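You operate a simulated robot arm through the tools that you are given. There is no shell and no other tool. Be economical: measure what you need, move in short steps, check, and stop when the job is done.

The job below is to be done with a simulated robot arm. You get a single attempt, and the scene is never put back.

JOB
Pump two strokes round the bypass, read the pressure and tag the filter NEW or USED.
Fine: blue and yellow valves open for it, shut after; USED from 1 bar; tag by the filter pot.
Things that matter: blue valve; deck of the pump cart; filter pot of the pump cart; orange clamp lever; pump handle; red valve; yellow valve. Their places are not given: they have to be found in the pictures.

Only the result counts: the job must be done as asked and must still hold three seconds after the hand-in. Knocking over, shifting, dropping, spilling or breaking anything else fails it.

ROBOT AND FRAMES
A 7-joint arm with a fingered hand, fixed in place. Base frame: the origin is at the foot of the arm, x ahead of it, y to its left, z up. Units: cm, rad, N and s.
Its first joint turns from -2.897 to 2.897 rad. Payload 3.7 kg.
Tool frame: the origin (TCP) lies between the finger pads and is the grasp point; the fingertips stand 2.5 cm ahead of it; z points along the fingers, y is the line along which they close. The gripper opens to 8.8 cm. The gripper's body begins 2.9 cm behind the TCP. The gripper is a hand of 5 fingers: y runs from the thumb to the fingers, the wrist lies at [-1.3, -10.6, -17.4] in the tool frame, and closing takes about 1.5 s.
Orientation is that of the tool frame in the base frame, as [roll, pitch, yaw] about the fixed x, y, z axes, in that order (R = Rz(yaw) Ry(pitch) Rx(roll)). With the fingers straight down and the wrist toward the robot, the tool's x, y and z point along [0, 1, 0], [1, 0, 0] and [0, 0, -1] of the base frame.

CONTROLS
- The arm moves only by the tool jog_arm. Its argument "commands" is a list that holds one entry, the list of rows, each a list of 6 numbers: the shift along the tool's x, y, z in m, then the turn, a rotation vector about the tool's x, y, z in rad. In form: [[[x, y, z, ax, ay, az], ...]]. A call has 1 to 8 rows; each row shifts and turns the commanded pose from where the row before left it, along the tool's axes as they then stand. "hand" is the closure, from 0 (fully open) to 1 (shut), set as the call begins (left out, the last holds). Rows are played at 5 a second. More than 5 cm and 0.15 rad between two rows, or a gripper value outside its range, and nothing of the call is played. Where a pose cannot be reached the arm comes as near as it can. A force on the tool above 90 N (or 10 N above the force at the start of the call, whichever is more), or a blocked arm, ends the call early, and 0.2 s more pass. Each finger travels about 10.8 cm/s and halts on what it meets, pressing with about 26 N; the grip force reading is that of the motor and also rises with nothing between the fingers. The clock runs only during rows and for 0.2 s after the last one: add rows that do not move to give the fingers time. It gives the time, the measured TCP pose, the force on the tool (base axes), the opening and the grip force at its end, in the units of the frame above (readings bear some noise), with the torque about the TCP (base axes, N m) and any sound that the robot's microphone picked up.
- Cameras (640 x 400 px; columns grow to the right, rows downward): "scene" is fixed at [5.03, -49.78, 146.62]; the picture's right is [0.43, -0.90, 0.00], its down [-0.35, -0.17, -0.92] and it looks along [0.83, 0.40, -0.39] (base axes); focal length 374 px, centre (320, 200). "wrist" rides on the gripper at [5.9, -7.9, -10.5] in the tool frame; the picture's right is [-0.73, 0.32, -0.61], its down [-0.62, -0.68, 0.38] and it looks along [-0.29, 0.66, 0.70] (tool axes); focal length 234 px, centre (320, 200).
- get_image(camera): a new picture of that camera. The clock stands still meanwhile.
- set_grasp(shape): the hand has 5 fingers and takes this shape, open, in about a second: jaw (thumb against the fingers, like two jaws); tri (thumb and two fingers); tip (a fingertip pinch); poke (one finger out to press); point (the index stretched); flat (the hand flat); cup (the hand cupped); fist (a fist). The gripper value then closes the fingers along that shape, each until it touches; the sizes above hold for jaw. It gives what a move gives, with no picture.
- probe_pixels(camera, pixels): there is no depth. For up to 12 entries [column, row, z] of the newest picture of that camera ("zoom" is the newest enlarged one), the place [x, y] in the base frame at which the ray of that pixel passes the height z, good to about 0.2 cm. The clock stands still meanwhile.
- inspect(camera, box): a new picture of the part [left, top, right, bottom] of that camera's present view, enlarged. The clock stands still meanwhile.
- job_done(): hands the job in; it is judged then, once.

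Keep the steps short. Do not move on a guess: measure, check each grasp and each placing, and mend mistakes. In all there are 80 turns and 54 pictures (those below and enlarged ones count). Leave the gripper open and the arm clear of the work at the hand-in unless told otherwise, and finish with a single line.

The tools are called after "Emit:" as name(argument=value, ...) on one line, values as JSON. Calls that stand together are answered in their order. jog_arm: Moves the arm, as the interface text tells. Its arguments: {"type":"object","properties":{"commands":{"type":"array","items":{"type":"array","items":{"type":"array","items":{"type":"number"}}}},"hand":{"type":"number"}},"required":["commands"]} The other tools are called the same way: set_grasp (shape) gives the hand a shape; get_image (camera) takes a picture; probe_pixels (camera, pixels) gives the place at which the rays of pixels pass given heights; inspect (camera, box) takes an enlarged picture of a part of a camera's view; job_done () hands the job in.

At the start:

```text
t: 0.0
tcp_pos: [55.81, -8.16, 126.1]
tcp_rot: [3.141, 0.0, 1.571]
contact_force: [0.6, 0.1, 0.5]
wrist_torque: [-0.01, 0.0, 0.0]
grip_width: 8.75
grip_force: 0.1
shape: jaw
```

scene: 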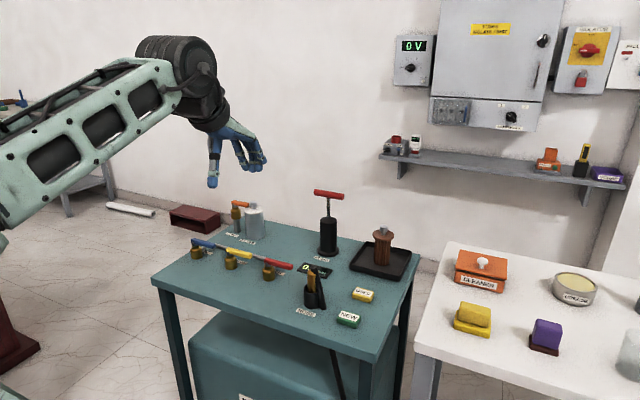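
wrist: 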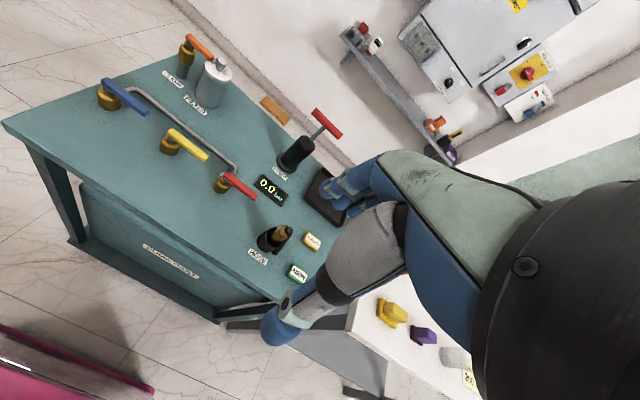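

I'll start by looking closer at the cart in both cameras.

Emit:
inspect(camera="scene", box=[150, 180, 310, 280])

Emit:
inspect(camera="scene", box=[270, 180, 430, 340])

Emit:
inspect(camera="wrist", box=[80, 20, 360, 300])

```text
4.00 times, centred on (230, 230) of scene
```

zoom: 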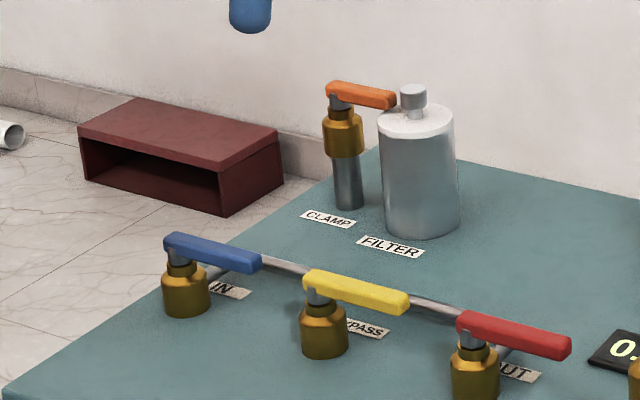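

```text
2.50 times, centred on (350, 260) of scene
```

zoom: 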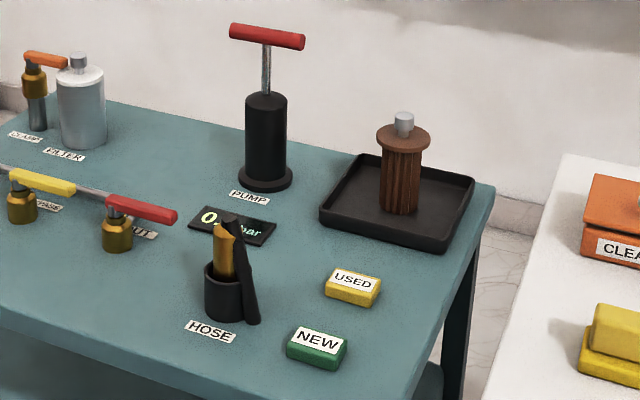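

```text
1.43 times, centred on (220, 160) of wrist
```

zoom: 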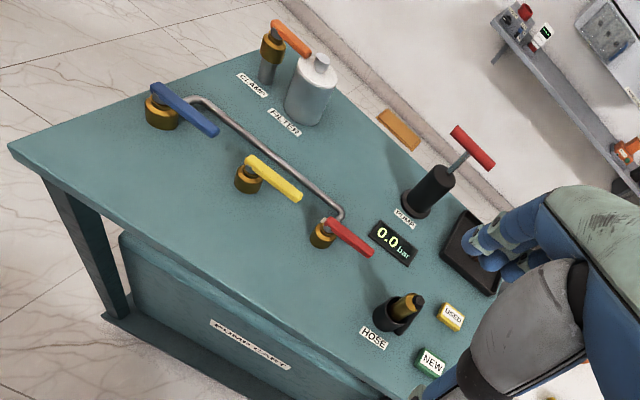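

The levers all point the same way, and the gauge reads 0.0. I'll triangulate the main features from both cameras, starting with the ray of each at two heights.

Emit:
probe_pixels(camera="scene", pixels=[[348.8, 316, 70], [348.8, 316, 90], [314.8, 270.4, 70], [314.8, 270.4, 90], [194.5, 240, 70], [194.5, 240, 90], [228.7, 250, 70], [228.7, 250, 90], [267.5, 261.3, 70], [267.5, 261.3, 90], [328.8, 194.4, 90], [328.8, 194.4, 110]])

Emit:
probe_pixels(camera="wrist", pixels=[[297, 273.4, 70], [297, 273.4, 90], [271, 190, 70], [271, 190, 90], [105.9, 83, 70], [105.9, 83, 90], [171, 133.4, 70], [171, 133.4, 90], [227, 177.5, 70], [227, 177.5, 90], [327, 123, 90], [327, 123, 110]])

```text
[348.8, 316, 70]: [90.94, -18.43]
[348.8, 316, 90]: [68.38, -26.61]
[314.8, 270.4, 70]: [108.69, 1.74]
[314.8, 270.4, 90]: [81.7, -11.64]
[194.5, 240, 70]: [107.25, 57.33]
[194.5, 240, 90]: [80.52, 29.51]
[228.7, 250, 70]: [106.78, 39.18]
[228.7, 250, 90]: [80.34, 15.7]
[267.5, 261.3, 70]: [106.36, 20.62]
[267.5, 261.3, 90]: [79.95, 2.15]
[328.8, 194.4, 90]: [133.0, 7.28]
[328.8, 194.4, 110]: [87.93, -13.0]
```

```text
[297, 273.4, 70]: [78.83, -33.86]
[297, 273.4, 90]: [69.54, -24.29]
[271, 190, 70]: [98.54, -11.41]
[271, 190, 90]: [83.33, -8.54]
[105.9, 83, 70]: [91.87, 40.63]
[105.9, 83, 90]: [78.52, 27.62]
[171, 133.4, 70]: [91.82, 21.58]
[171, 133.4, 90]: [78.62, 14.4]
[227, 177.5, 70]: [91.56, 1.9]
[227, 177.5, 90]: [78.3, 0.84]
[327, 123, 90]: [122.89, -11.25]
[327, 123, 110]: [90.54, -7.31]
```

Triangulated positions:

| Feature | x | y | z |
|---|---|---|---|
| Blue pivot | 76.8 | 25.8 | 92.5 |
| Yellow pivot | 77.4 | 13.5 | 92 |
| Red pivot | 77 | 0.5 | 92 |
| Pump handle | 98 | -8.2 | 105.4 |
| NEW tag | 70.8 | -25.5 | 87.7 |

Next I'll try the poke shape and look at the hand.

Emit:
set_grasp(shape="poke")

Emit:
inspect(camera="scene", box=[160, 80, 320, 200])

Emit:
get_image(camera="wrist")

Emit:
probe_pixels(camera="scene", pixels=[[215.5, 245.8, 92], [252, 255, 92], [292.5, 266, 92], [314.8, 192.8, 105.4], [343.2, 196.8, 105.4], [328, 252.8, 86], [255, 236, 86], [196.7, 252.5, 88], [363.2, 292.8, 87.7], [328, 218.8, 98], [348.8, 316, 87.7]])

```text
t: 0.9
tcp_pos: [55.81, -8.13, 125.99]
tcp_rot: [3.14, -0.001, 1.57]
contact_force: [-0.2, -0.4, -0.5]
wrist_torque: [0.01, 0.0, -0.01]
grip_width: 0.0
grip_force: 0.1
shape: poke
```

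```text
3.33 times, centred on (240, 140) of scene
```

zoom: 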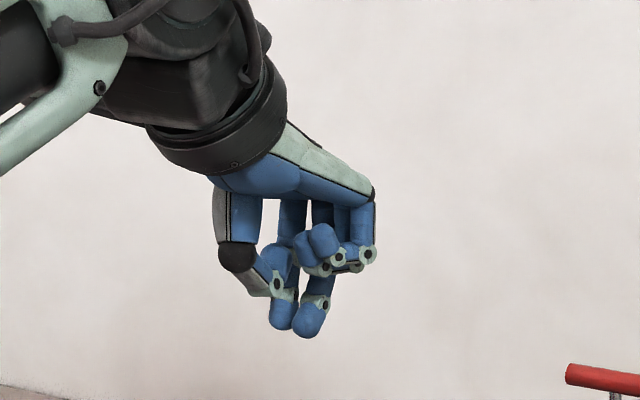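

```text
47 pictures are left
```

wrist: 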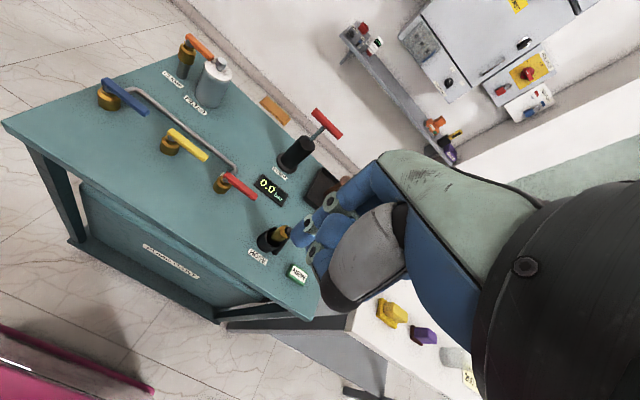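

```text
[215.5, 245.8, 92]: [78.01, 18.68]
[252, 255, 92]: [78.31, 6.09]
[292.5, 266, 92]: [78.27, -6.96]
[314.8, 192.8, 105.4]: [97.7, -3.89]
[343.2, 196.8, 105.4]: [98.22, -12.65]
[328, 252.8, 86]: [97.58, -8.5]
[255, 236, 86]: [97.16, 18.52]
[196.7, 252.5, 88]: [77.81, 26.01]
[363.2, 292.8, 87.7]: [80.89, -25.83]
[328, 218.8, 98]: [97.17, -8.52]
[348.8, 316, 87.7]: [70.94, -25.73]
```

The poke shape brings thumb and index together as a slim peg at the TCP. The blue lever runs from its pivot at (77, 25.8) to its tip at (78, 18.7), at z of about 92. I'll travel high to the near side of the lever.

Emit:
jog_arm(commands=[[[0.0401, 0.0245, 0, 0, 0, 0], [0.0401, 0.0245, 0, 0, 0, 0], [0.0401, 0.0245, 0, 0, 0, 0], [0.0401, 0.0245, 0, 0, 0, 0], [0.0401, 0.0245, 0, 0, 0, 0], [0.0401, 0.0245, 0, 0, 0, 0], [0.0401, 0.0245, 0, 0, 0, 0], [0, 0, 0.05, 0, 0, 0]]])

Emit:
jog_arm(commands=[[[0, 0, 0.05, 0, 0, 0], [0, 0, 0.05, 0, 0, 0], [0, 0, 0.05, 0, 0, 0], [0, 0, 0.04, 0, 0, 0], [0, 0, 0, 0, 0, 0]]])

Emit:
inspect(camera="scene", box=[120, 140, 320, 290])

Emit:
get_image(camera="wrist")

```text
t: 2.7
tcp_pos: [72.79, 19.73, 120.9]
tcp_rot: [3.141, -0.001, 1.572]
contact_force: [0.1, -0.6, 0.2]
wrist_torque: [-0.01, -0.04, 0.02]
grip_width: 0.0
grip_force: 0.1
shape: poke
```

```text
t: 3.9
tcp_pos: [72.94, 19.53, 101.97]
tcp_rot: [3.142, 0.001, 1.571]
contact_force: [0.6, -0.2, 1.0]
wrist_torque: [-0.02, 0.0, 0.04]
grip_width: 0.03
grip_force: 0.1
shape: poke
```

```text
2.67 times, centred on (220, 215) of scene
```

zoom: 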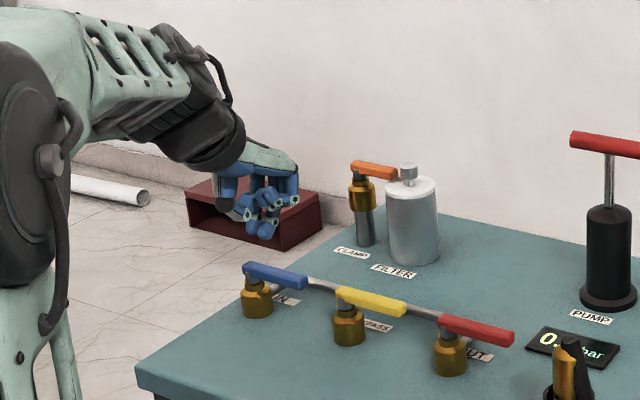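

```text
45 pictures are left
```

wrist: 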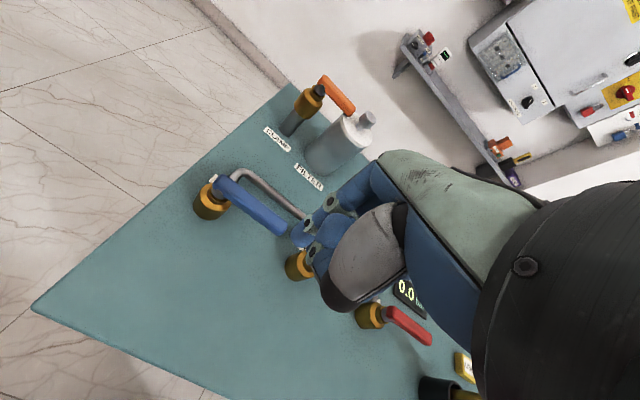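

I'll check where the fingertip at scene pixel (199, 229) lies, and refine the blue lever in the wrist view.

Emit:
probe_pixels(camera="scene", pixels=[[199.4, 228.9, 99.5], [194, 223, 99.5]])

Emit:
probe_pixels(camera="wrist", pixels=[[220, 181, 92.7], [285, 228, 92.7], [270, 232, 91.3], [235, 175, 89], [300, 215, 89], [338, 85, 100], [350, 145, 97]])

```text
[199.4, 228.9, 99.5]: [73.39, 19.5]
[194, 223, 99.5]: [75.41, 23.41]
```

```text
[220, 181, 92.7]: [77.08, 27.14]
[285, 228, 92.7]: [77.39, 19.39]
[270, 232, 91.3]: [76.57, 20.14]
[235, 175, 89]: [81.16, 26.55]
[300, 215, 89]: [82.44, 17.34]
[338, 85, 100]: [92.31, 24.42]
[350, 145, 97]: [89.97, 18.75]
```

The fingertip sits at the TCP's xy. I'll descend beside the blue lever on its near side, then nudge +x.

Emit:
jog_arm(commands=[[[0, 0, 0.04, 0, 0, 0], [0, 0, 0.04, 0, 0, 0], [0, 0, 0, 0, 0, 0]]])

Emit:
jog_arm(commands=[[[0.005, 0.01, 0, 0, 0, 0], [0, 0.01, 0, 0, 0, 0], [0, 0.01, 0, 0, 0, 0], [0, 0.01, 0, 0, 0, 0], [0, 0, 0, 0, 0, 0]]])

Emit:
inspect(camera="scene", box=[150, 180, 310, 280])

```text
t: 4.7
tcp_pos: [72.83, 19.51, 94.09]
tcp_rot: [-3.14, 0.001, 1.572]
contact_force: [-0.1, 0.4, 0.6]
wrist_torque: [0.0, 0.02, 0.02]
grip_width: 0.01
grip_force: 0.0
shape: poke
```

```text
t: 5.9
tcp_pos: [76.76, 20.5, 94.24]
tcp_rot: [3.14, -0.001, 1.57]
contact_force: [-14.8, -1.6, 10.3]
wrist_torque: [-0.1, 0.26, -0.05]
grip_width: 0.0
grip_force: 0.0
shape: poke
```

```text
4.00 times, centred on (230, 230) of scene
```

zoom: 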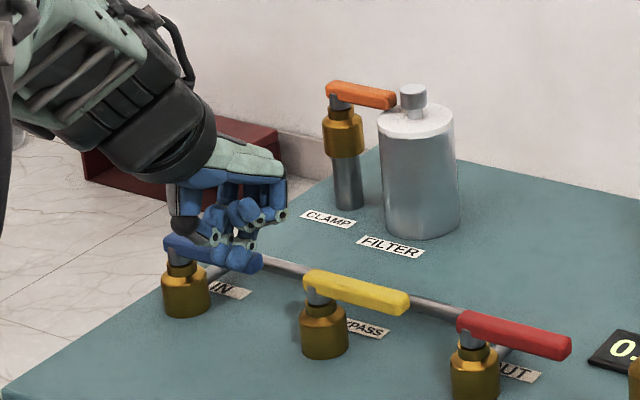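

The lever didn't move: the force is -15 N in x and +10 N in z, so the tip is riding up the lever's edge. I'll back off, go 1 cm lower and retry.

Emit:
jog_arm(commands=[[[-0.008, -0.02, 0, 0, 0, 0], [0, -0.01, 0, 0, 0, 0], [0, 0, 0.012, 0, 0, 0], [0, 0, 0, 0, 0, 0]]])

Emit:
jog_arm(commands=[[[0, 0.01, 0, 0, 0, 0], [0, 0.008, 0, 0, 0, 0], [0, 0.005, 0, 0, 0, 0], [0, 0.005, 0, 0, 0, 0], [0, 0, 0, 0, 0, 0]]])

Emit:
inspect(camera="scene", box=[170, 200, 250, 260])

```text
t: 6.9
tcp_pos: [74.03, 19.62, 92.93]
tcp_rot: [-3.14, 0.0, 1.571]
contact_force: [-0.1, -0.4, -0.9]
wrist_torque: [0.0, -0.03, 0.02]
grip_width: 0.03
grip_force: 0.1
shape: poke
```

```text
t: 8.1
tcp_pos: [76.67, 19.79, 92.84]
tcp_rot: [3.139, 0.0, 1.572]
contact_force: [-14.3, 2.8, 8.0]
wrist_torque: [-0.03, 0.05, -0.03]
grip_width: 0.0
grip_force: 0.1
shape: poke
```

```text
6.67 times, centred on (210, 230) of scene
```

zoom: 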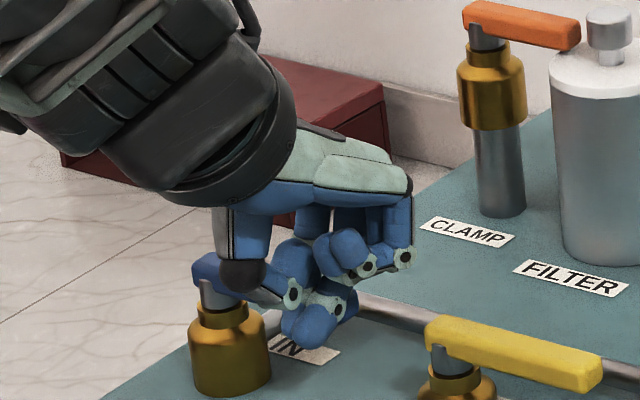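

The lever tip is now hidden and may have begun to turn. I'll push on a little along the arc.

Emit:
jog_arm(commands=[[[0, 0.008, 0, 0, 0, 0], [0.002, 0.008, 0, 0, 0, 0], [0.004, 0.008, 0, 0, 0, 0], [0, 0, 0, 0, 0, 0]]])

Emit:
get_image(camera="wrist")

```text
t: 9.1
tcp_pos: [78.91, 20.39, 93.08]
tcp_rot: [3.139, 0.0, 1.57]
contact_force: [-61.3, -12.6, 39.5]
wrist_torque: [-0.37, 1.12, 0.07]
grip_width: 0.0
grip_force: 0.1
shape: poke
```

```text
42 pictures are left
```

wrist: 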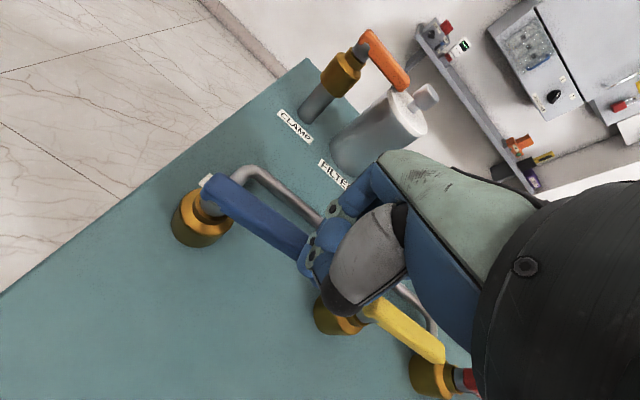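

It blocks at 61 N with the lever still along -y, so it doesn't turn that way. I'll back off, rise, go over to the far side and pull toward the robot.

Emit:
jog_arm(commands=[[[-0.004, -0.025, 0, 0, 0, 0], [0, -0.01, 0, 0, 0, 0], [0, 0, -0.04, 0, 0, 0], [0, 0, -0.03, 0, 0, 0], [0, 0.035, 0, 0, 0, 0], [0, 0.034, 0, 0, 0, 0], [0, 0, 0, 0, 0, 0]]])

Emit:
get_image(camera="wrist")

```text
t: 10.7
tcp_pos: [82.61, 19.81, 99.95]
tcp_rot: [-3.141, 0.001, 1.571]
contact_force: [0.2, -0.2, 0.0]
wrist_torque: [0.01, -0.02, 0.01]
grip_width: 0.0
grip_force: 0.1
shape: poke
```

```text
41 pictures are left
```

wrist: 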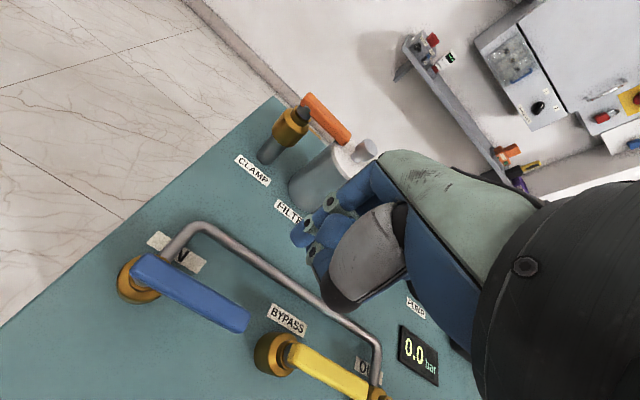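

Before descending, I'll locate the pipe and its height from this view and the scene view.

Emit:
probe_pixels(camera="wrist", pixels=[[197, 227, 87], [197, 227, 90], [310, 295, 87], [310, 295, 90], [141, 268, 92.7], [243, 325, 92.7], [232, 340, 91.5]])

Emit:
inspect(camera="scene", box=[180, 200, 300, 275])

```text
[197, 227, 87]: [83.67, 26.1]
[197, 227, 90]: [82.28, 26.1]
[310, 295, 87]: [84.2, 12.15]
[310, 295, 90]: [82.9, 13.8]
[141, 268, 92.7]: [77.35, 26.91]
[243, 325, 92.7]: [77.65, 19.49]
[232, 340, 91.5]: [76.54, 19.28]
```

```text
5.33 times, centred on (240, 238) of scene
```

zoom: 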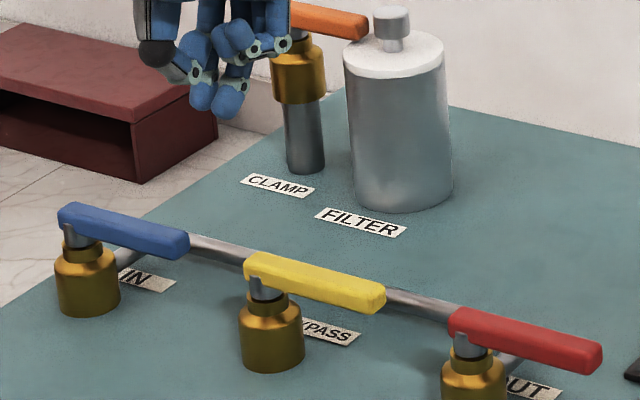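

The pipe lies low, at z of about 87, with the lever face near x 78.2. I'll descend at x of about 81.5, y 20.3, then pull in -x.

Emit:
jog_arm(commands=[[[0.005, -0.011, 0.03, 0, 0, 0], [0, 0, 0.025, 0, 0, 0], [0, 0, 0.012, 0, 0, 0], [0, 0, 0, 0, 0, 0]]])

Emit:
jog_arm(commands=[[[0, -0.01, 0, 0, 0, 0], [0, -0.01, 0, 0, 0, 0], [0, -0.01, 0, 0, 0, 0], [0, -0.01, 0, 0, 0, 0], [0, -0.01, 0, 0, 0, 0], [0, 0, 0, 0, 0, 0]]])

Emit:
get_image(camera="wrist")

```text
t: 11.7
tcp_pos: [81.44, 20.17, 93.24]
tcp_rot: [-3.141, 0.0, 1.57]
contact_force: [0.3, 0.3, 0.4]
wrist_torque: [-0.02, 0.0, 0.0]
grip_width: 0.0
grip_force: 0.1
shape: poke
```

```text
t: 13.1
tcp_pos: [76.44, 20.21, 93.01]
tcp_rot: [3.139, 0.0, 1.57]
contact_force: [0.6, 0.0, 0.7]
wrist_torque: [-0.01, -0.03, -0.01]
grip_width: 0.0
grip_force: 0.1
shape: poke
```

```text
39 pictures are left
```

wrist: 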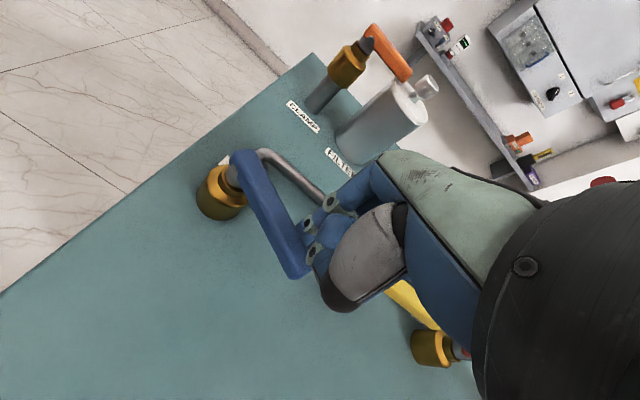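

The blue lever turns freely toward the robot. I'll follow the arc to 90°.

Emit:
jog_arm(commands=[[[0.002, -0.015, 0, 0, 0, 0], [0.006, -0.014, 0, 0, 0, 0], [0.008, -0.011, 0, 0, 0, 0], [0.01, -0.008, 0, 0, 0, 0], [0.012, -0.005, 0, 0, 0, 0], [0.008, -0.002, 0, 0, 0, 0], [0.006, 0, 0, 0, 0, 0], [0, 0, 0, 0, 0, 0]]])

Emit:
get_image(camera="wrist")

```text
t: 14.9
tcp_pos: [71.01, 25.01, 93.24]
tcp_rot: [-3.14, 0.003, 1.563]
contact_force: [8.1, -49.3, 2.1]
wrist_torque: [-0.82, -0.14, -0.16]
grip_width: 0.02
grip_force: 0.0
shape: poke
```

```text
38 pictures are left
```

wrist: 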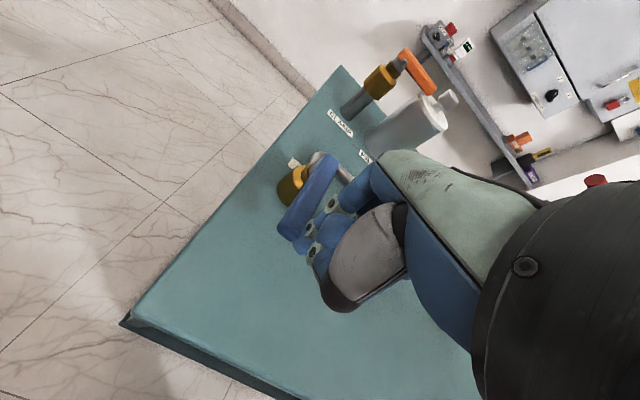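

The blue lever is at its 90° stop. I'll release it, lift and go to the far side of the yellow lever near (81.5, 7.7).

Emit:
jog_arm(commands=[[[-0.015, 0, 0, 0, 0, 0], [0, 0, -0.04, 0, 0, 0], [0, 0, -0.03, 0, 0, 0], [-0.04, 0.026, 0, 0, 0, 0], [-0.04, 0.026, 0, 0, 0, 0], [-0.04, 0.026, 0, 0, 0, 0], [-0.04, 0.026, 0, 0, 0, 0], [0, 0, 0, 0, 0, 0]]])

Emit:
get_image(camera="wrist")

Emit:
inspect(camera="scene", box=[170, 190, 330, 290])

```text
t: 16.7
tcp_pos: [81.3, 7.87, 100.15]
tcp_rot: [3.141, -0.002, 1.572]
contact_force: [0.0, 0.1, -0.2]
wrist_torque: [-0.02, 0.0, 0.01]
grip_width: 0.0
grip_force: 0.0
shape: poke
```

```text
37 pictures are left
```

wrist: 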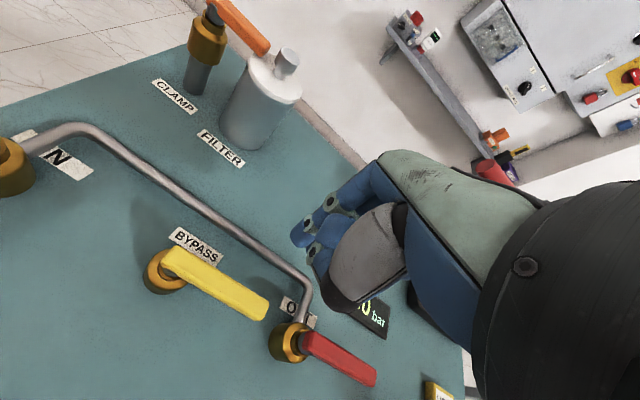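

```text
4.00 times, centred on (250, 240) of scene
```

zoom: 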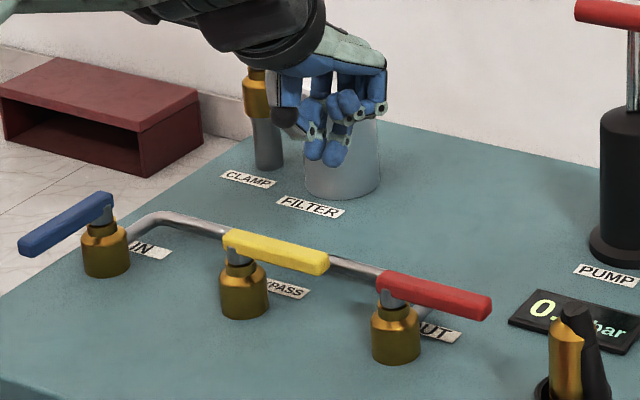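

Blue now points at the robot. I'll do the same motion on the yellow lever.

Emit:
jog_arm(commands=[[[0, 0, 0.035, 0, 0, 0], [0, 0, 0.034, 0, 0, 0], [0, -0.012, 0, 0, 0, 0], [0, -0.012, 0, 0, 0, 0], [0, -0.012, 0, 0, 0, 0], [0, -0.012, 0, 0, 0, 0], [0, 0, 0, 0, 0, 0]]])

Emit:
jog_arm(commands=[[[0.002, -0.015, 0, 0, 0, 0], [0.006, -0.014, 0, 0, 0, 0], [0.008, -0.011, 0, 0, 0, 0], [0.01, -0.008, 0, 0, 0, 0], [0.012, -0.005, 0, 0, 0, 0], [0.008, -0.002, 0, 0, 0, 0], [0.004, 0, 0, 0, 0, 0], [0, 0, 0, 0, 0, 0]]])

Emit:
inspect(camera="scene", box=[170, 190, 330, 290])

```text
t: 18.3
tcp_pos: [76.83, 7.74, 93.17]
tcp_rot: [3.141, 0.0, 1.571]
contact_force: [0.4, -0.4, -0.4]
wrist_torque: [0.0, -0.05, -0.02]
grip_width: 0.01
grip_force: 0.1
shape: poke
```

```text
t: 20.1
tcp_pos: [71.35, 12.16, 93.17]
tcp_rot: [-3.137, 0.004, 1.557]
contact_force: [8.0, -77.3, 3.2]
wrist_torque: [-1.3, -0.17, -0.41]
grip_width: 0.0
grip_force: 0.0
shape: poke
```

```text
4.00 times, centred on (250, 240) of scene
```

zoom: 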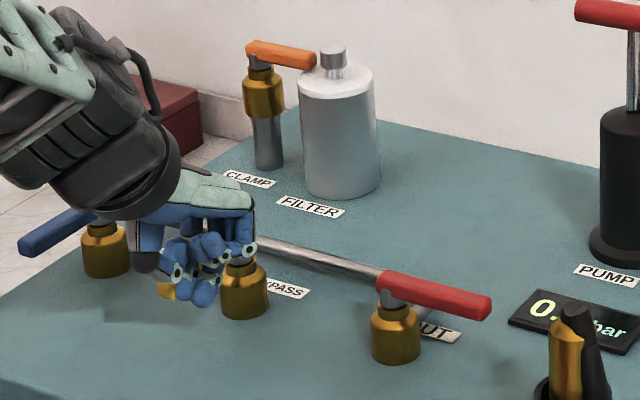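

Yellow is open and pressed to its stop at 77 N. I'll release, rise and move above the pump handle, then switch to jaw.

Emit:
jog_arm(commands=[[[-0.017, 0, 0, 0, 0, 0], [0, 0, -0.05, 0, 0, 0], [0, 0, -0.05, 0, 0, 0], [0, 0, -0.05, 0, 0, 0], [0, 0, -0.05, 0, 0, 0], [0, 0, -0.05, 0, 0, 0], [0, 0, 0, 0, 0, 0]]])

Emit:
jog_arm(commands=[[[-0.028, 0.036, 0, 0, 0, 0], [-0.028, 0.036, 0, 0, 0, 0], [-0.028, 0.036, 0, 0, 0, 0], [-0.028, 0.036, 0, 0, 0, 0], [-0.028, 0.036, 0, 0, 0, 0], [-0.028, 0.036, 0, 0, 0, 0], [-0.02, 0.036, 0, 0, 0, 0], [0, 0, 0, 0, 0, 0]]])

Emit:
set_grasp(shape="jaw")

Emit:
get_image(camera="scene")

Emit:
get_image(camera="wrist")

```text
t: 21.7
tcp_pos: [71.2, 11.15, 118.28]
tcp_rot: [-3.14, 0.0, 1.57]
contact_force: [-0.3, 0.8, -0.1]
wrist_torque: [-0.01, 0.02, 0.02]
grip_width: 0.0
grip_force: 0.1
shape: poke
```

```text
t: 23.5
tcp_pos: [96.09, -7.61, 118.32]
tcp_rot: [-3.141, 0.0, 1.57]
contact_force: [-0.3, -0.5, 0.2]
wrist_torque: [0.01, 0.0, 0.0]
grip_width: 0.02
grip_force: 0.0
shape: poke
```

```text
t: 24.4
tcp_pos: [96.03, -7.47, 118.37]
tcp_rot: [-3.141, 0.0, 1.571]
contact_force: [-0.3, 0.7, 0.2]
wrist_torque: [-0.04, 0.04, -0.01]
grip_width: 8.78
grip_force: 0.1
shape: jaw
```

```text
34 pictures are left
```

scene: 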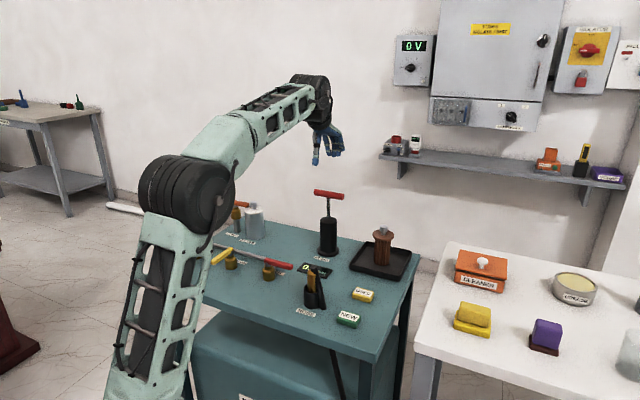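

```text
33 pictures are left
```

wrist: 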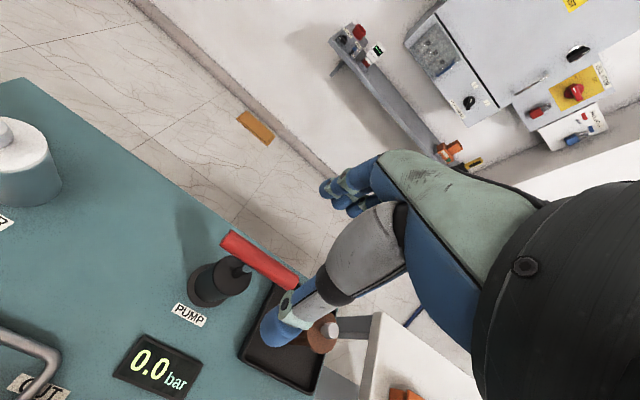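

I'll confirm the handle position from this wrist view.

Emit:
probe_pixels(camera="wrist", pixels=[[229, 241, 105.4], [295, 280, 105.4], [229, 241, 104], [295, 280, 104], [229, 241, 107]])

Emit:
inspect(camera="scene", box=[290, 110, 370, 260])

```text
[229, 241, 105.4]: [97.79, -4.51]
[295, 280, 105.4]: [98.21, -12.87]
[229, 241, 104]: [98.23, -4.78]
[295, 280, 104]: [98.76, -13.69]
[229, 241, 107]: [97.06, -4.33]
```

```text
2.67 times, centred on (330, 185) of scene
```

zoom: 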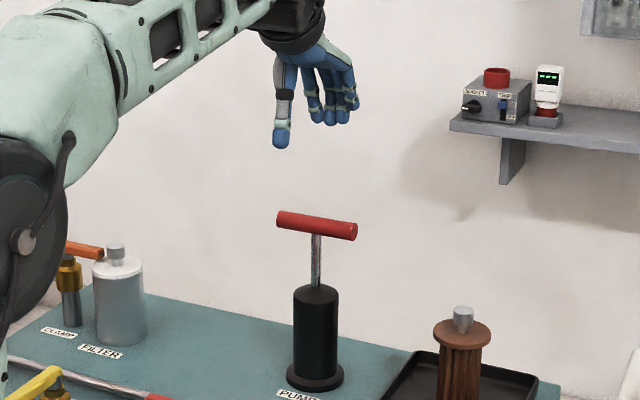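

The handle is confirmed at (98, -8.4, 105.4). I'll go down so the fingers straddle the bar, with the tips only about 1.5 cm below its centre to leave room for the stroke.

Emit:
jog_arm(commands=[[[-0.009, 0.02, 0, 0, 0, 0], [0, 0, 0.04, 0, 0, 0], [0, 0, 0.04, 0, 0, 0], [0, 0, 0.037, 0, 0, 0], [0, 0, 0, 0, 0, 0]]])

Emit:
jog_arm(commands=[[[0, 0, 0, 0, 0, 0], [0, 0, 0, 0, 0, 0], [0, 0, 0, 0, 0, 0], [0, 0, 0, 0, 0, 0], [0, 0, 0, 0, 0, 0], [0, 0, 0, 0, 0, 0], [0, 0, 0, 0, 0, 0]]], hand=1)

Emit:
inspect(camera="scene", box=[290, 160, 370, 260])

Emit:
get_image(camera="wrist")

```text
t: 25.6
tcp_pos: [98.14, -8.16, 106.67]
tcp_rot: [3.141, 0.001, 1.571]
contact_force: [-0.5, -0.1, 0.3]
wrist_torque: [-0.01, 0.0, 0.01]
grip_width: 8.81
grip_force: 0.1
shape: jaw
```

```text
t: 27.2
tcp_pos: [98.0, -8.22, 106.67]
tcp_rot: [-3.138, 0.001, 1.571]
contact_force: [-1.2, 0.1, -9.4]
wrist_torque: [-0.03, -0.02, 0.1]
grip_width: 1.22
grip_force: 25.9
shape: jaw
```

```text
4.00 times, centred on (330, 210) of scene
```

zoom: 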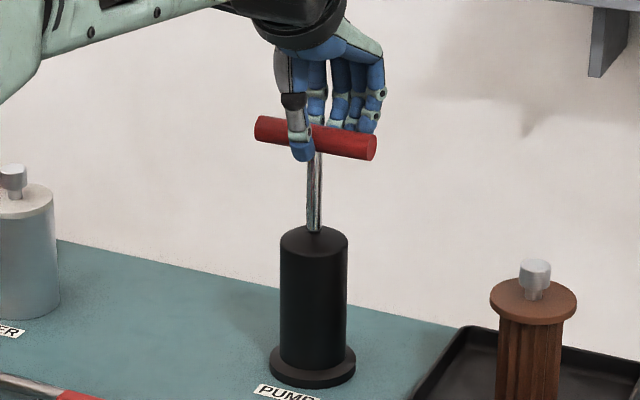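

```text
30 pictures are left
```

wrist: 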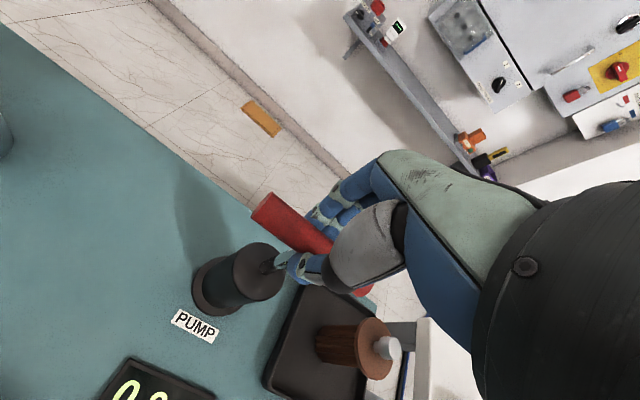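

The handle is gripped. I'll push down in small steps and watch force and travel.

Emit:
jog_arm(commands=[[[0, 0, 0.01, 0, 0, 0], [0, 0, 0.01, 0, 0, 0], [0, 0, 0.01, 0, 0, 0], [0, 0, 0.01, 0, 0, 0], [0, 0, 0, 0, 0, 0]]])

Emit:
inspect(camera="scene", box=[290, 160, 370, 260])

```text
t: 28.4
tcp_pos: [98.24, -8.2, 102.87]
tcp_rot: [3.14, -0.001, 1.57]
contact_force: [-5.2, 4.0, 8.4]
wrist_torque: [-0.09, 0.09, 0.12]
grip_width: 1.26
grip_force: 26.2
shape: jaw
```

```text
4.00 times, centred on (330, 210) of scene
```

zoom: 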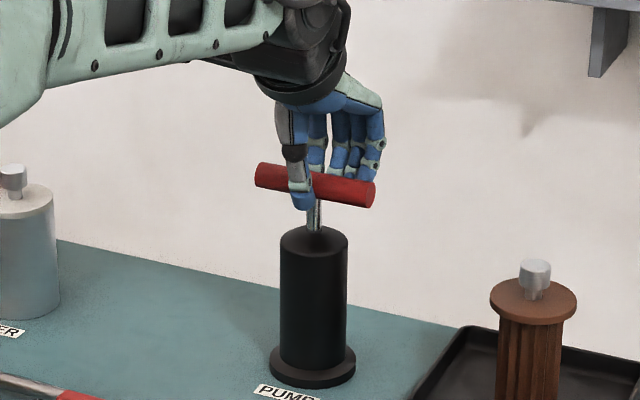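

The handle followed 4 cm down. I'll go on until it bottoms.

Emit:
jog_arm(commands=[[[0, 0, 0.006, 0, 0, 0], [0, 0, 0.006, 0, 0, 0], [0, 0, 0.004, 0, 0, 0], [0, 0, 0.004, 0, 0, 0], [0, 0, 0, 0, 0, 0]]])

Emit:
inspect(camera="scene", box=[290, 160, 370, 260])

```text
t: 29.6
tcp_pos: [98.0, -8.36, 100.69]
tcp_rot: [3.139, 0.0, 1.57]
contact_force: [-10.2, 5.3, 14.0]
wrist_torque: [0.08, 0.29, 0.14]
grip_width: 1.27
grip_force: 26.5
shape: jaw
```

```text
4.00 times, centred on (330, 210) of scene
```

zoom: 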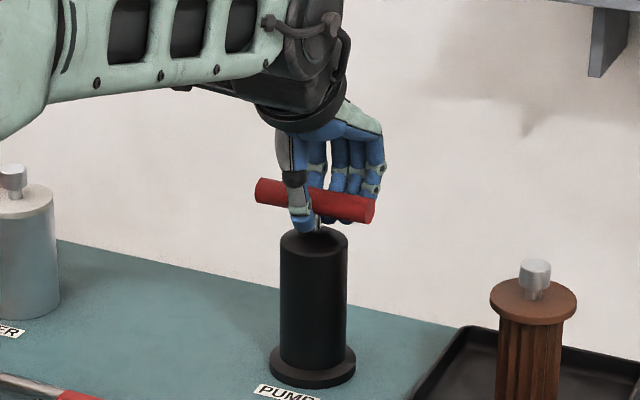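

About 6 cm down with low force. I'll go a little further for the stop.

Emit:
jog_arm(commands=[[[0, 0, 0.004, 0, 0, 0], [0, 0, 0.004, 0, 0, 0], [0, 0, 0.004, 0, 0, 0], [0, 0, 0, 0, 0, 0]]])

Emit:
get_image(camera="wrist")

```text
t: 30.6
tcp_pos: [98.08, -8.26, 100.11]
tcp_rot: [3.131, 0.0, 1.57]
contact_force: [-14.1, 6.3, 58.6]
wrist_torque: [0.34, 0.61, 0.19]
grip_width: 1.5
grip_force: 26.6
shape: jaw
```

```text
27 pictures are left
```

wrist: 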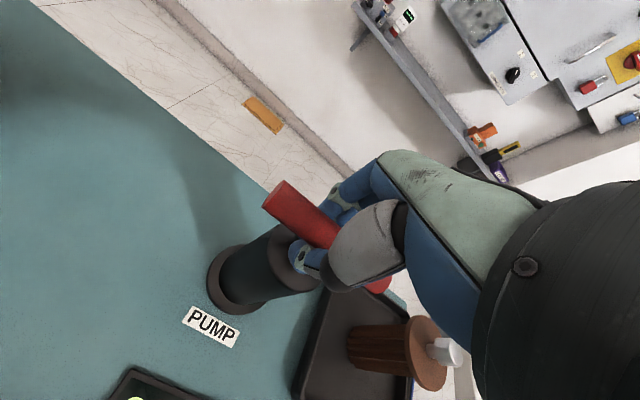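

Bottomed at TCP z 100.1 with 58 N. Now I'll pull up to the top.

Emit:
jog_arm(commands=[[[0, 0, -0.012, 0, 0, 0], [0, 0, -0.012, 0, 0, 0], [0, 0, -0.012, 0, 0, 0], [0, 0, -0.012, 0, 0, 0], [0, 0, -0.012, 0, 0, 0], [0, 0, -0.01, 0, 0, 0], [0, 0, 0, 0, 0, 0]]])

Emit:
inspect(camera="scene", box=[270, 160, 390, 280])

```text
t: 32.2
tcp_pos: [98.25, -8.3, 105.96]
tcp_rot: [-3.131, -0.001, 1.572]
contact_force: [-12.1, 5.9, -46.9]
wrist_torque: [0.14, -0.1, 0.09]
grip_width: 1.05
grip_force: 26.2
shape: jaw
```

```text
3.33 times, centred on (330, 220) of scene
```

zoom: 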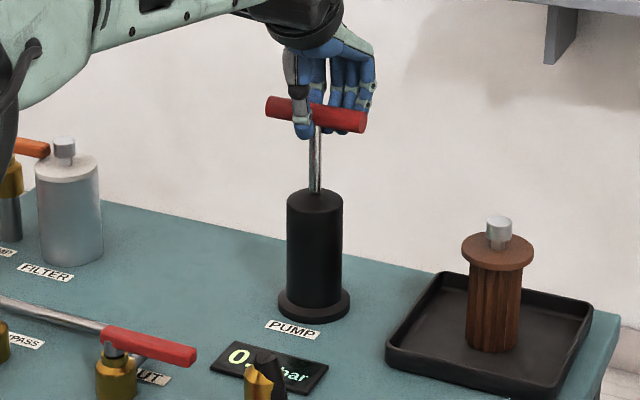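

The top stop is reached at -47 N. I'll check whether the gauge changed after this first stroke.

Emit:
inspect(camera="scene", box=[295, 255, 343, 285])

Emit:
get_image(camera="wrist")

```text
13.33 times, centred on (319, 270) of scene
```

zoom: 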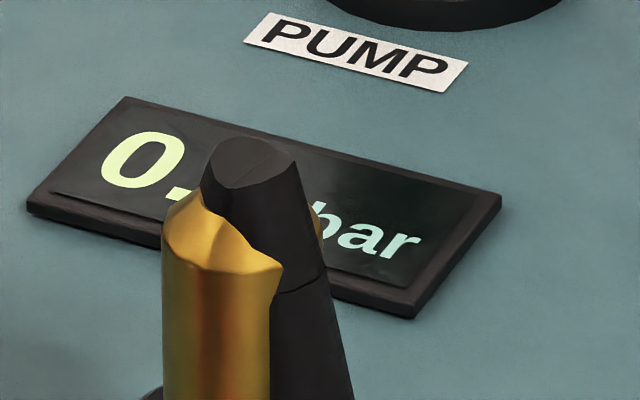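

```text
24 pictures are left
```

wrist: 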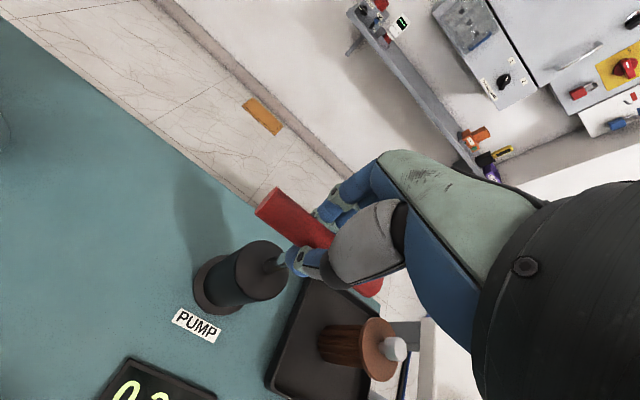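

I'll zoom on the gauge at the wrist image's bottom edge, around (145, 390).

Emit:
inspect(camera="wrist", box=[100, 350, 180, 400])

```text
8.00 times, centred on (140, 375) of wrist
```

zoom: 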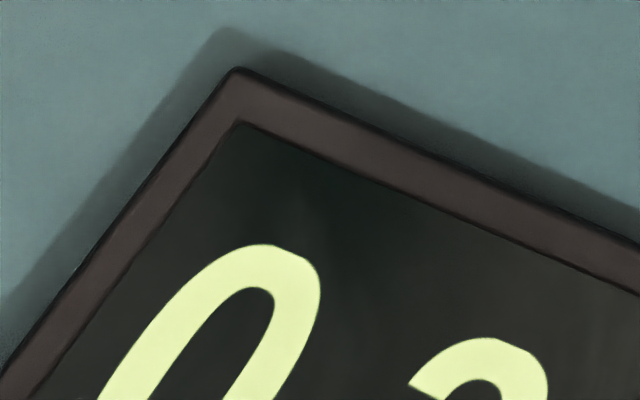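

The second digit is now like a 2 or 3, so the stroke registered. I'll do the second full stroke down.

Emit:
jog_arm(commands=[[[0, 0, 0.01, 0, 0, 0], [0, 0, 0.01, 0, 0, 0], [0, 0, 0.01, 0, 0, 0], [0, 0, 0.01, 0, 0, 0], [0, 0, 0.01, 0, 0, 0], [0, 0, 0.008, 0, 0, 0], [0, 0, 0.006, 0, 0, 0], [0, 0, 0, 0, 0, 0]]])

Emit:
inspect(camera="scene", box=[290, 160, 370, 260])

```text
t: 34.0
tcp_pos: [98.24, -8.32, 100.27]
tcp_rot: [3.138, 0.001, 1.572]
contact_force: [-5.8, 13.3, 21.6]
wrist_torque: [0.28, 0.0, 0.11]
grip_width: 1.29
grip_force: 26.2
shape: jaw
```

```text
4.00 times, centred on (330, 210) of scene
```

zoom: 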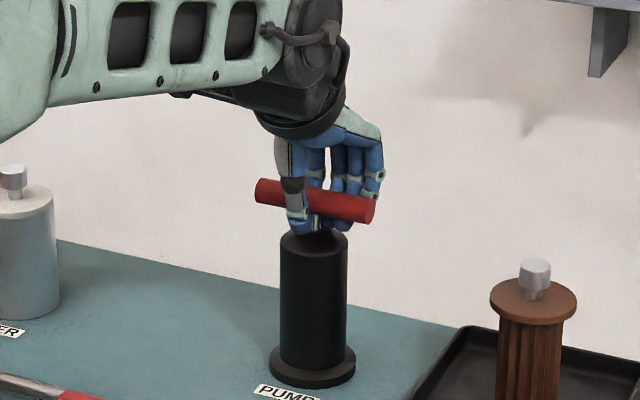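

Emit:
jog_arm(commands=[[[0, 0, 0.004, 0, 0, 0], [0, 0, 0.004, 0, 0, 0], [0, 0, 0.002, 0, 0, 0], [0, 0, 0, 0, 0, 0]]])

Emit:
jog_arm(commands=[[[0, 0, -0.012, 0, 0, 0], [0, 0, -0.012, 0, 0, 0], [0, 0, -0.012, 0, 0, 0], [0, 0, -0.012, 0, 0, 0], [0, 0, -0.012, 0, 0, 0], [0, 0, -0.009, 0, 0, 0], [0, 0, 0, 0, 0, 0]]])

Emit:
inspect(camera="scene", box=[290, 160, 370, 260])

Emit:
inspect(camera="wrist", box=[100, 350, 180, 400])

```text
t: 35.0
tcp_pos: [98.04, -8.39, 100.12]
tcp_rot: [3.124, 0.0, 1.571]
contact_force: [-8.7, 17.9, 72.3]
wrist_torque: [0.59, 0.32, 0.21]
grip_width: 1.52
grip_force: 25.8
shape: jaw
```

```text
t: 36.6
tcp_pos: [98.26, -8.31, 105.45]
tcp_rot: [-3.135, -0.001, 1.572]
contact_force: [-15.5, 12.3, -26.3]
wrist_torque: [0.22, -0.15, 0.11]
grip_width: 1.16
grip_force: 25.9
shape: jaw
```

```text
4.00 times, centred on (330, 210) of scene
```

zoom: 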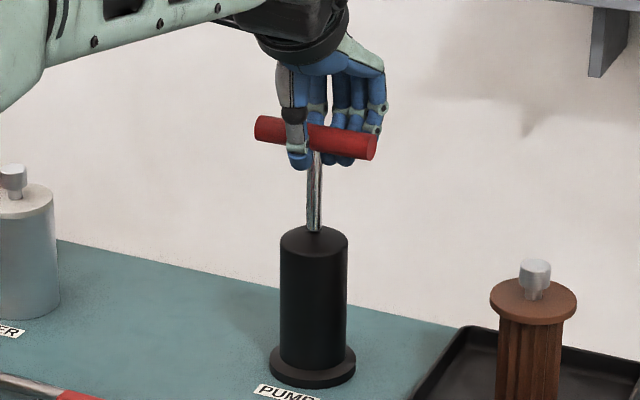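

```text
8.00 times, centred on (140, 375) of wrist
```

zoom: 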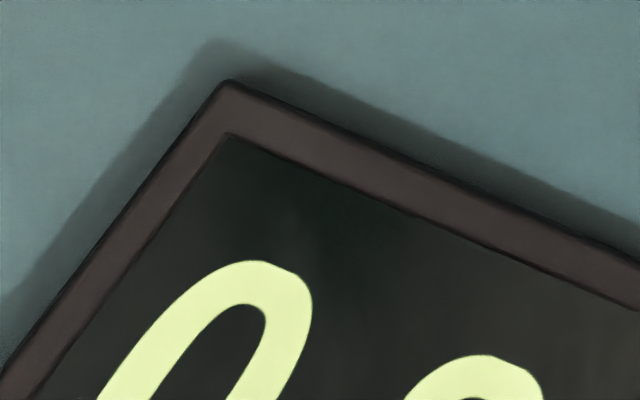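

Two full strokes are done and the handle is back at the top. I'll open the hand, rise and pull back to read the gauge.

Emit:
jog_arm(commands=[[[0, 0, 0.002, 0, 0, 0], [0, 0, 0, 0, 0, 0], [0, 0, 0, 0, 0, 0], [0, 0, 0, 0, 0, 0], [0, 0, 0, 0, 0, 0], [0, 0, 0, 0, 0, 0]]], hand=0)

Emit:
jog_arm(commands=[[[0, 0, -0.04, 0, 0, 0], [0, 0, -0.04, 0, 0, 0], [0, 0, -0.04, 0, 0, 0], [0, -0.045, 0, 0, 0, 0], [0, -0.045, 0, 0, 0, 0], [0, -0.045, 0, 0, 0, 0], [0, -0.045, 0, 0, 0, 0], [0, 0, 0, 0, 0, 0]]])

Emit:
get_image(camera="wrist")

```text
t: 38.0
tcp_pos: [98.21, -8.37, 105.58]
tcp_rot: [3.139, 0.001, 1.57]
contact_force: [-0.3, -0.2, 0.0]
wrist_torque: [0.03, 0.01, 0.03]
grip_width: 8.76
grip_force: 0.0
shape: jaw
```

```text
t: 39.8
tcp_pos: [80.13, -8.5, 117.58]
tcp_rot: [3.142, 0.0, 1.572]
contact_force: [-0.3, -0.4, 0.5]
wrist_torque: [-0.01, -0.01, 0.01]
grip_width: 8.77
grip_force: 0.1
shape: jaw
```

```text
19 pictures are left
```

wrist: 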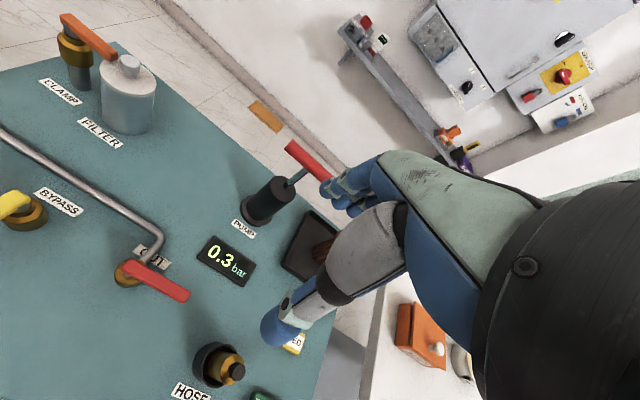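

I'll zoom on the gauge to be sure of the digits.

Emit:
inspect(camera="wrist", box=[190, 225, 270, 295])

```text
5.71 times, centred on (230, 260) of wrist
```

zoom: 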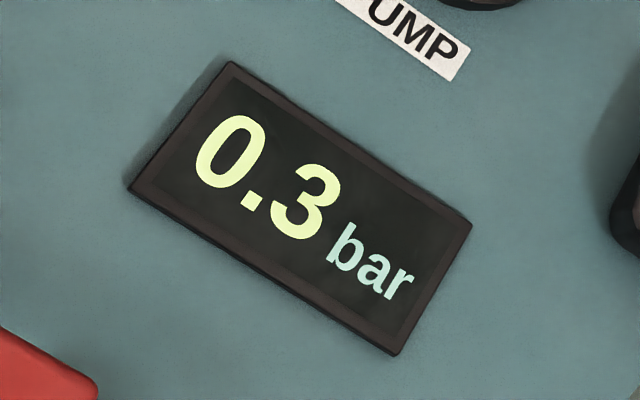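

The gauge reads 0.3 bar, below 1, so the tag is NEW. Now I'll shut the valves, yellow first: poke shape, then go to the +y side of the yellow lever.

Emit:
set_grasp(shape="poke")

Emit:
jog_arm(commands=[[[0.0438, -0.0152, 0, 0, 0, 0], [0.0438, -0.0152, 0, 0, 0, 0], [0.0438, -0.0152, 0, 0, 0, 0], [0.0438, -0.0152, 0, 0, 0, 0], [0.0438, -0.0152, 0, 0, 0, 0], [0.0438, -0.0152, 0, 0, 0, 0], [0, 0, 0.05, 0, 0, 0], [0, 0, 0.05, 0, 0, 0]]])

Emit:
jog_arm(commands=[[[0, 0, 0.04, 0, 0, 0], [0, 0, 0, 0, 0, 0]]])

Emit:
get_image(camera="wrist")

Emit:
inspect(camera="scene", box=[150, 180, 310, 280])

```text
t: 40.7
tcp_pos: [80.19, -8.58, 117.63]
tcp_rot: [3.14, 0.0, 1.57]
contact_force: [-0.1, 0.9, 0.4]
wrist_torque: [0.01, -0.01, -0.01]
grip_width: 0.01
grip_force: 0.1
shape: poke
```

```text
t: 42.5
tcp_pos: [71.26, 17.75, 107.53]
tcp_rot: [-3.14, -0.001, 1.57]
contact_force: [-0.6, -0.5, -0.3]
wrist_torque: [-0.02, -0.02, 0.0]
grip_width: 0.0
grip_force: 0.0
shape: poke
```

```text
t: 43.1
tcp_pos: [71.2, 18.02, 103.63]
tcp_rot: [3.141, 0.002, 1.571]
contact_force: [0.5, -0.2, 0.6]
wrist_torque: [-0.02, 0.01, 0.0]
grip_width: 0.0
grip_force: 0.1
shape: poke
```

```text
17 pictures are left
```

wrist: 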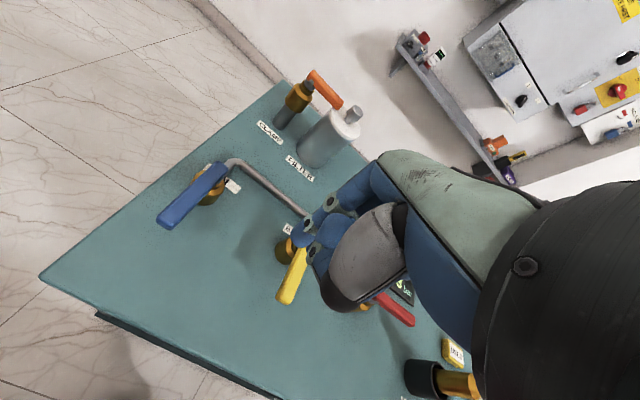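

```text
4.00 times, centred on (230, 230) of scene
```

zoom: 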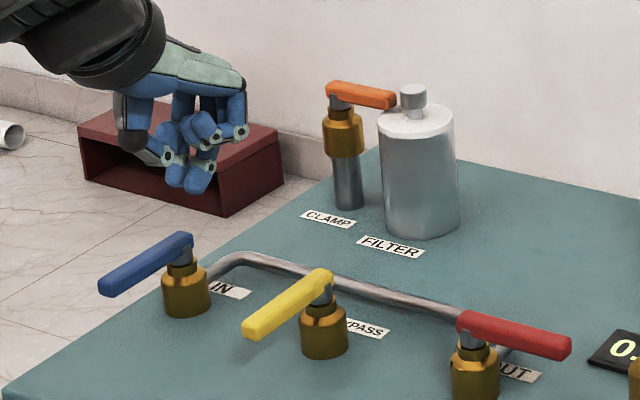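

Emit:
probe_pixels(camera="zoom", pixels=[[255, 323, 92.7], [325, 277, 92.7], [112, 285, 92.7], [185, 240, 92.7]])

```text
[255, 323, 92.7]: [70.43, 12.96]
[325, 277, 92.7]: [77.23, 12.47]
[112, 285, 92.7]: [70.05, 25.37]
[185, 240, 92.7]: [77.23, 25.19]
```

The yellow lever lies at y of about 13, x 70 to 77. I'll descend beside it and sweep it back.

Emit:
jog_arm(commands=[[[0, 0, 0.04, 0, 0, 0], [0, 0, 0.04, 0, 0, 0], [0, 0, 0.024, 0, 0, 0], [-0.012, 0, 0, 0, 0, 0], [-0.012, 0, 0, 0, 0, 0], [-0.012, 0, 0, 0, 0, 0], [-0.012, 0, 0, 0, 0, 0], [-0.012, 0, 0, 0, 0, 0]]])

Emit:
jog_arm(commands=[[[-0.012, 0.006, 0, 0, 0, 0], [-0.012, 0.009, 0, 0, 0, 0], [-0.009, 0.013, 0, 0, 0, 0], [-0.007, 0.013, 0, 0, 0, 0], [0, 0.01, 0, 0, 0, 0], [0, 0.006, 0, 0, 0, 0], [0, 0, 0, 0, 0, 0]]])

Emit:
inspect(camera="scene", box=[150, 180, 310, 280])

```text
t: 44.9
tcp_pos: [71.23, 12.02, 93.14]
tcp_rot: [-3.142, 0.0, 1.571]
contact_force: [0.5, 1.3, 0.2]
wrist_torque: [0.02, -0.02, -0.01]
grip_width: 0.0
grip_force: 0.1
shape: poke
```

```text
t: 46.5
tcp_pos: [76.49, 8.04, 93.34]
tcp_rot: [-3.14, -0.001, 1.571]
contact_force: [-27.2, -1.0, 6.9]
wrist_torque: [-0.05, 0.25, 0.11]
grip_width: 0.01
grip_force: 0.0
shape: poke
```

```text
4.00 times, centred on (230, 230) of scene
```

zoom: 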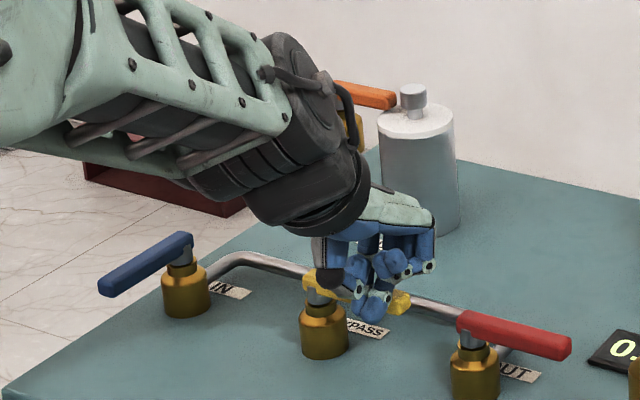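

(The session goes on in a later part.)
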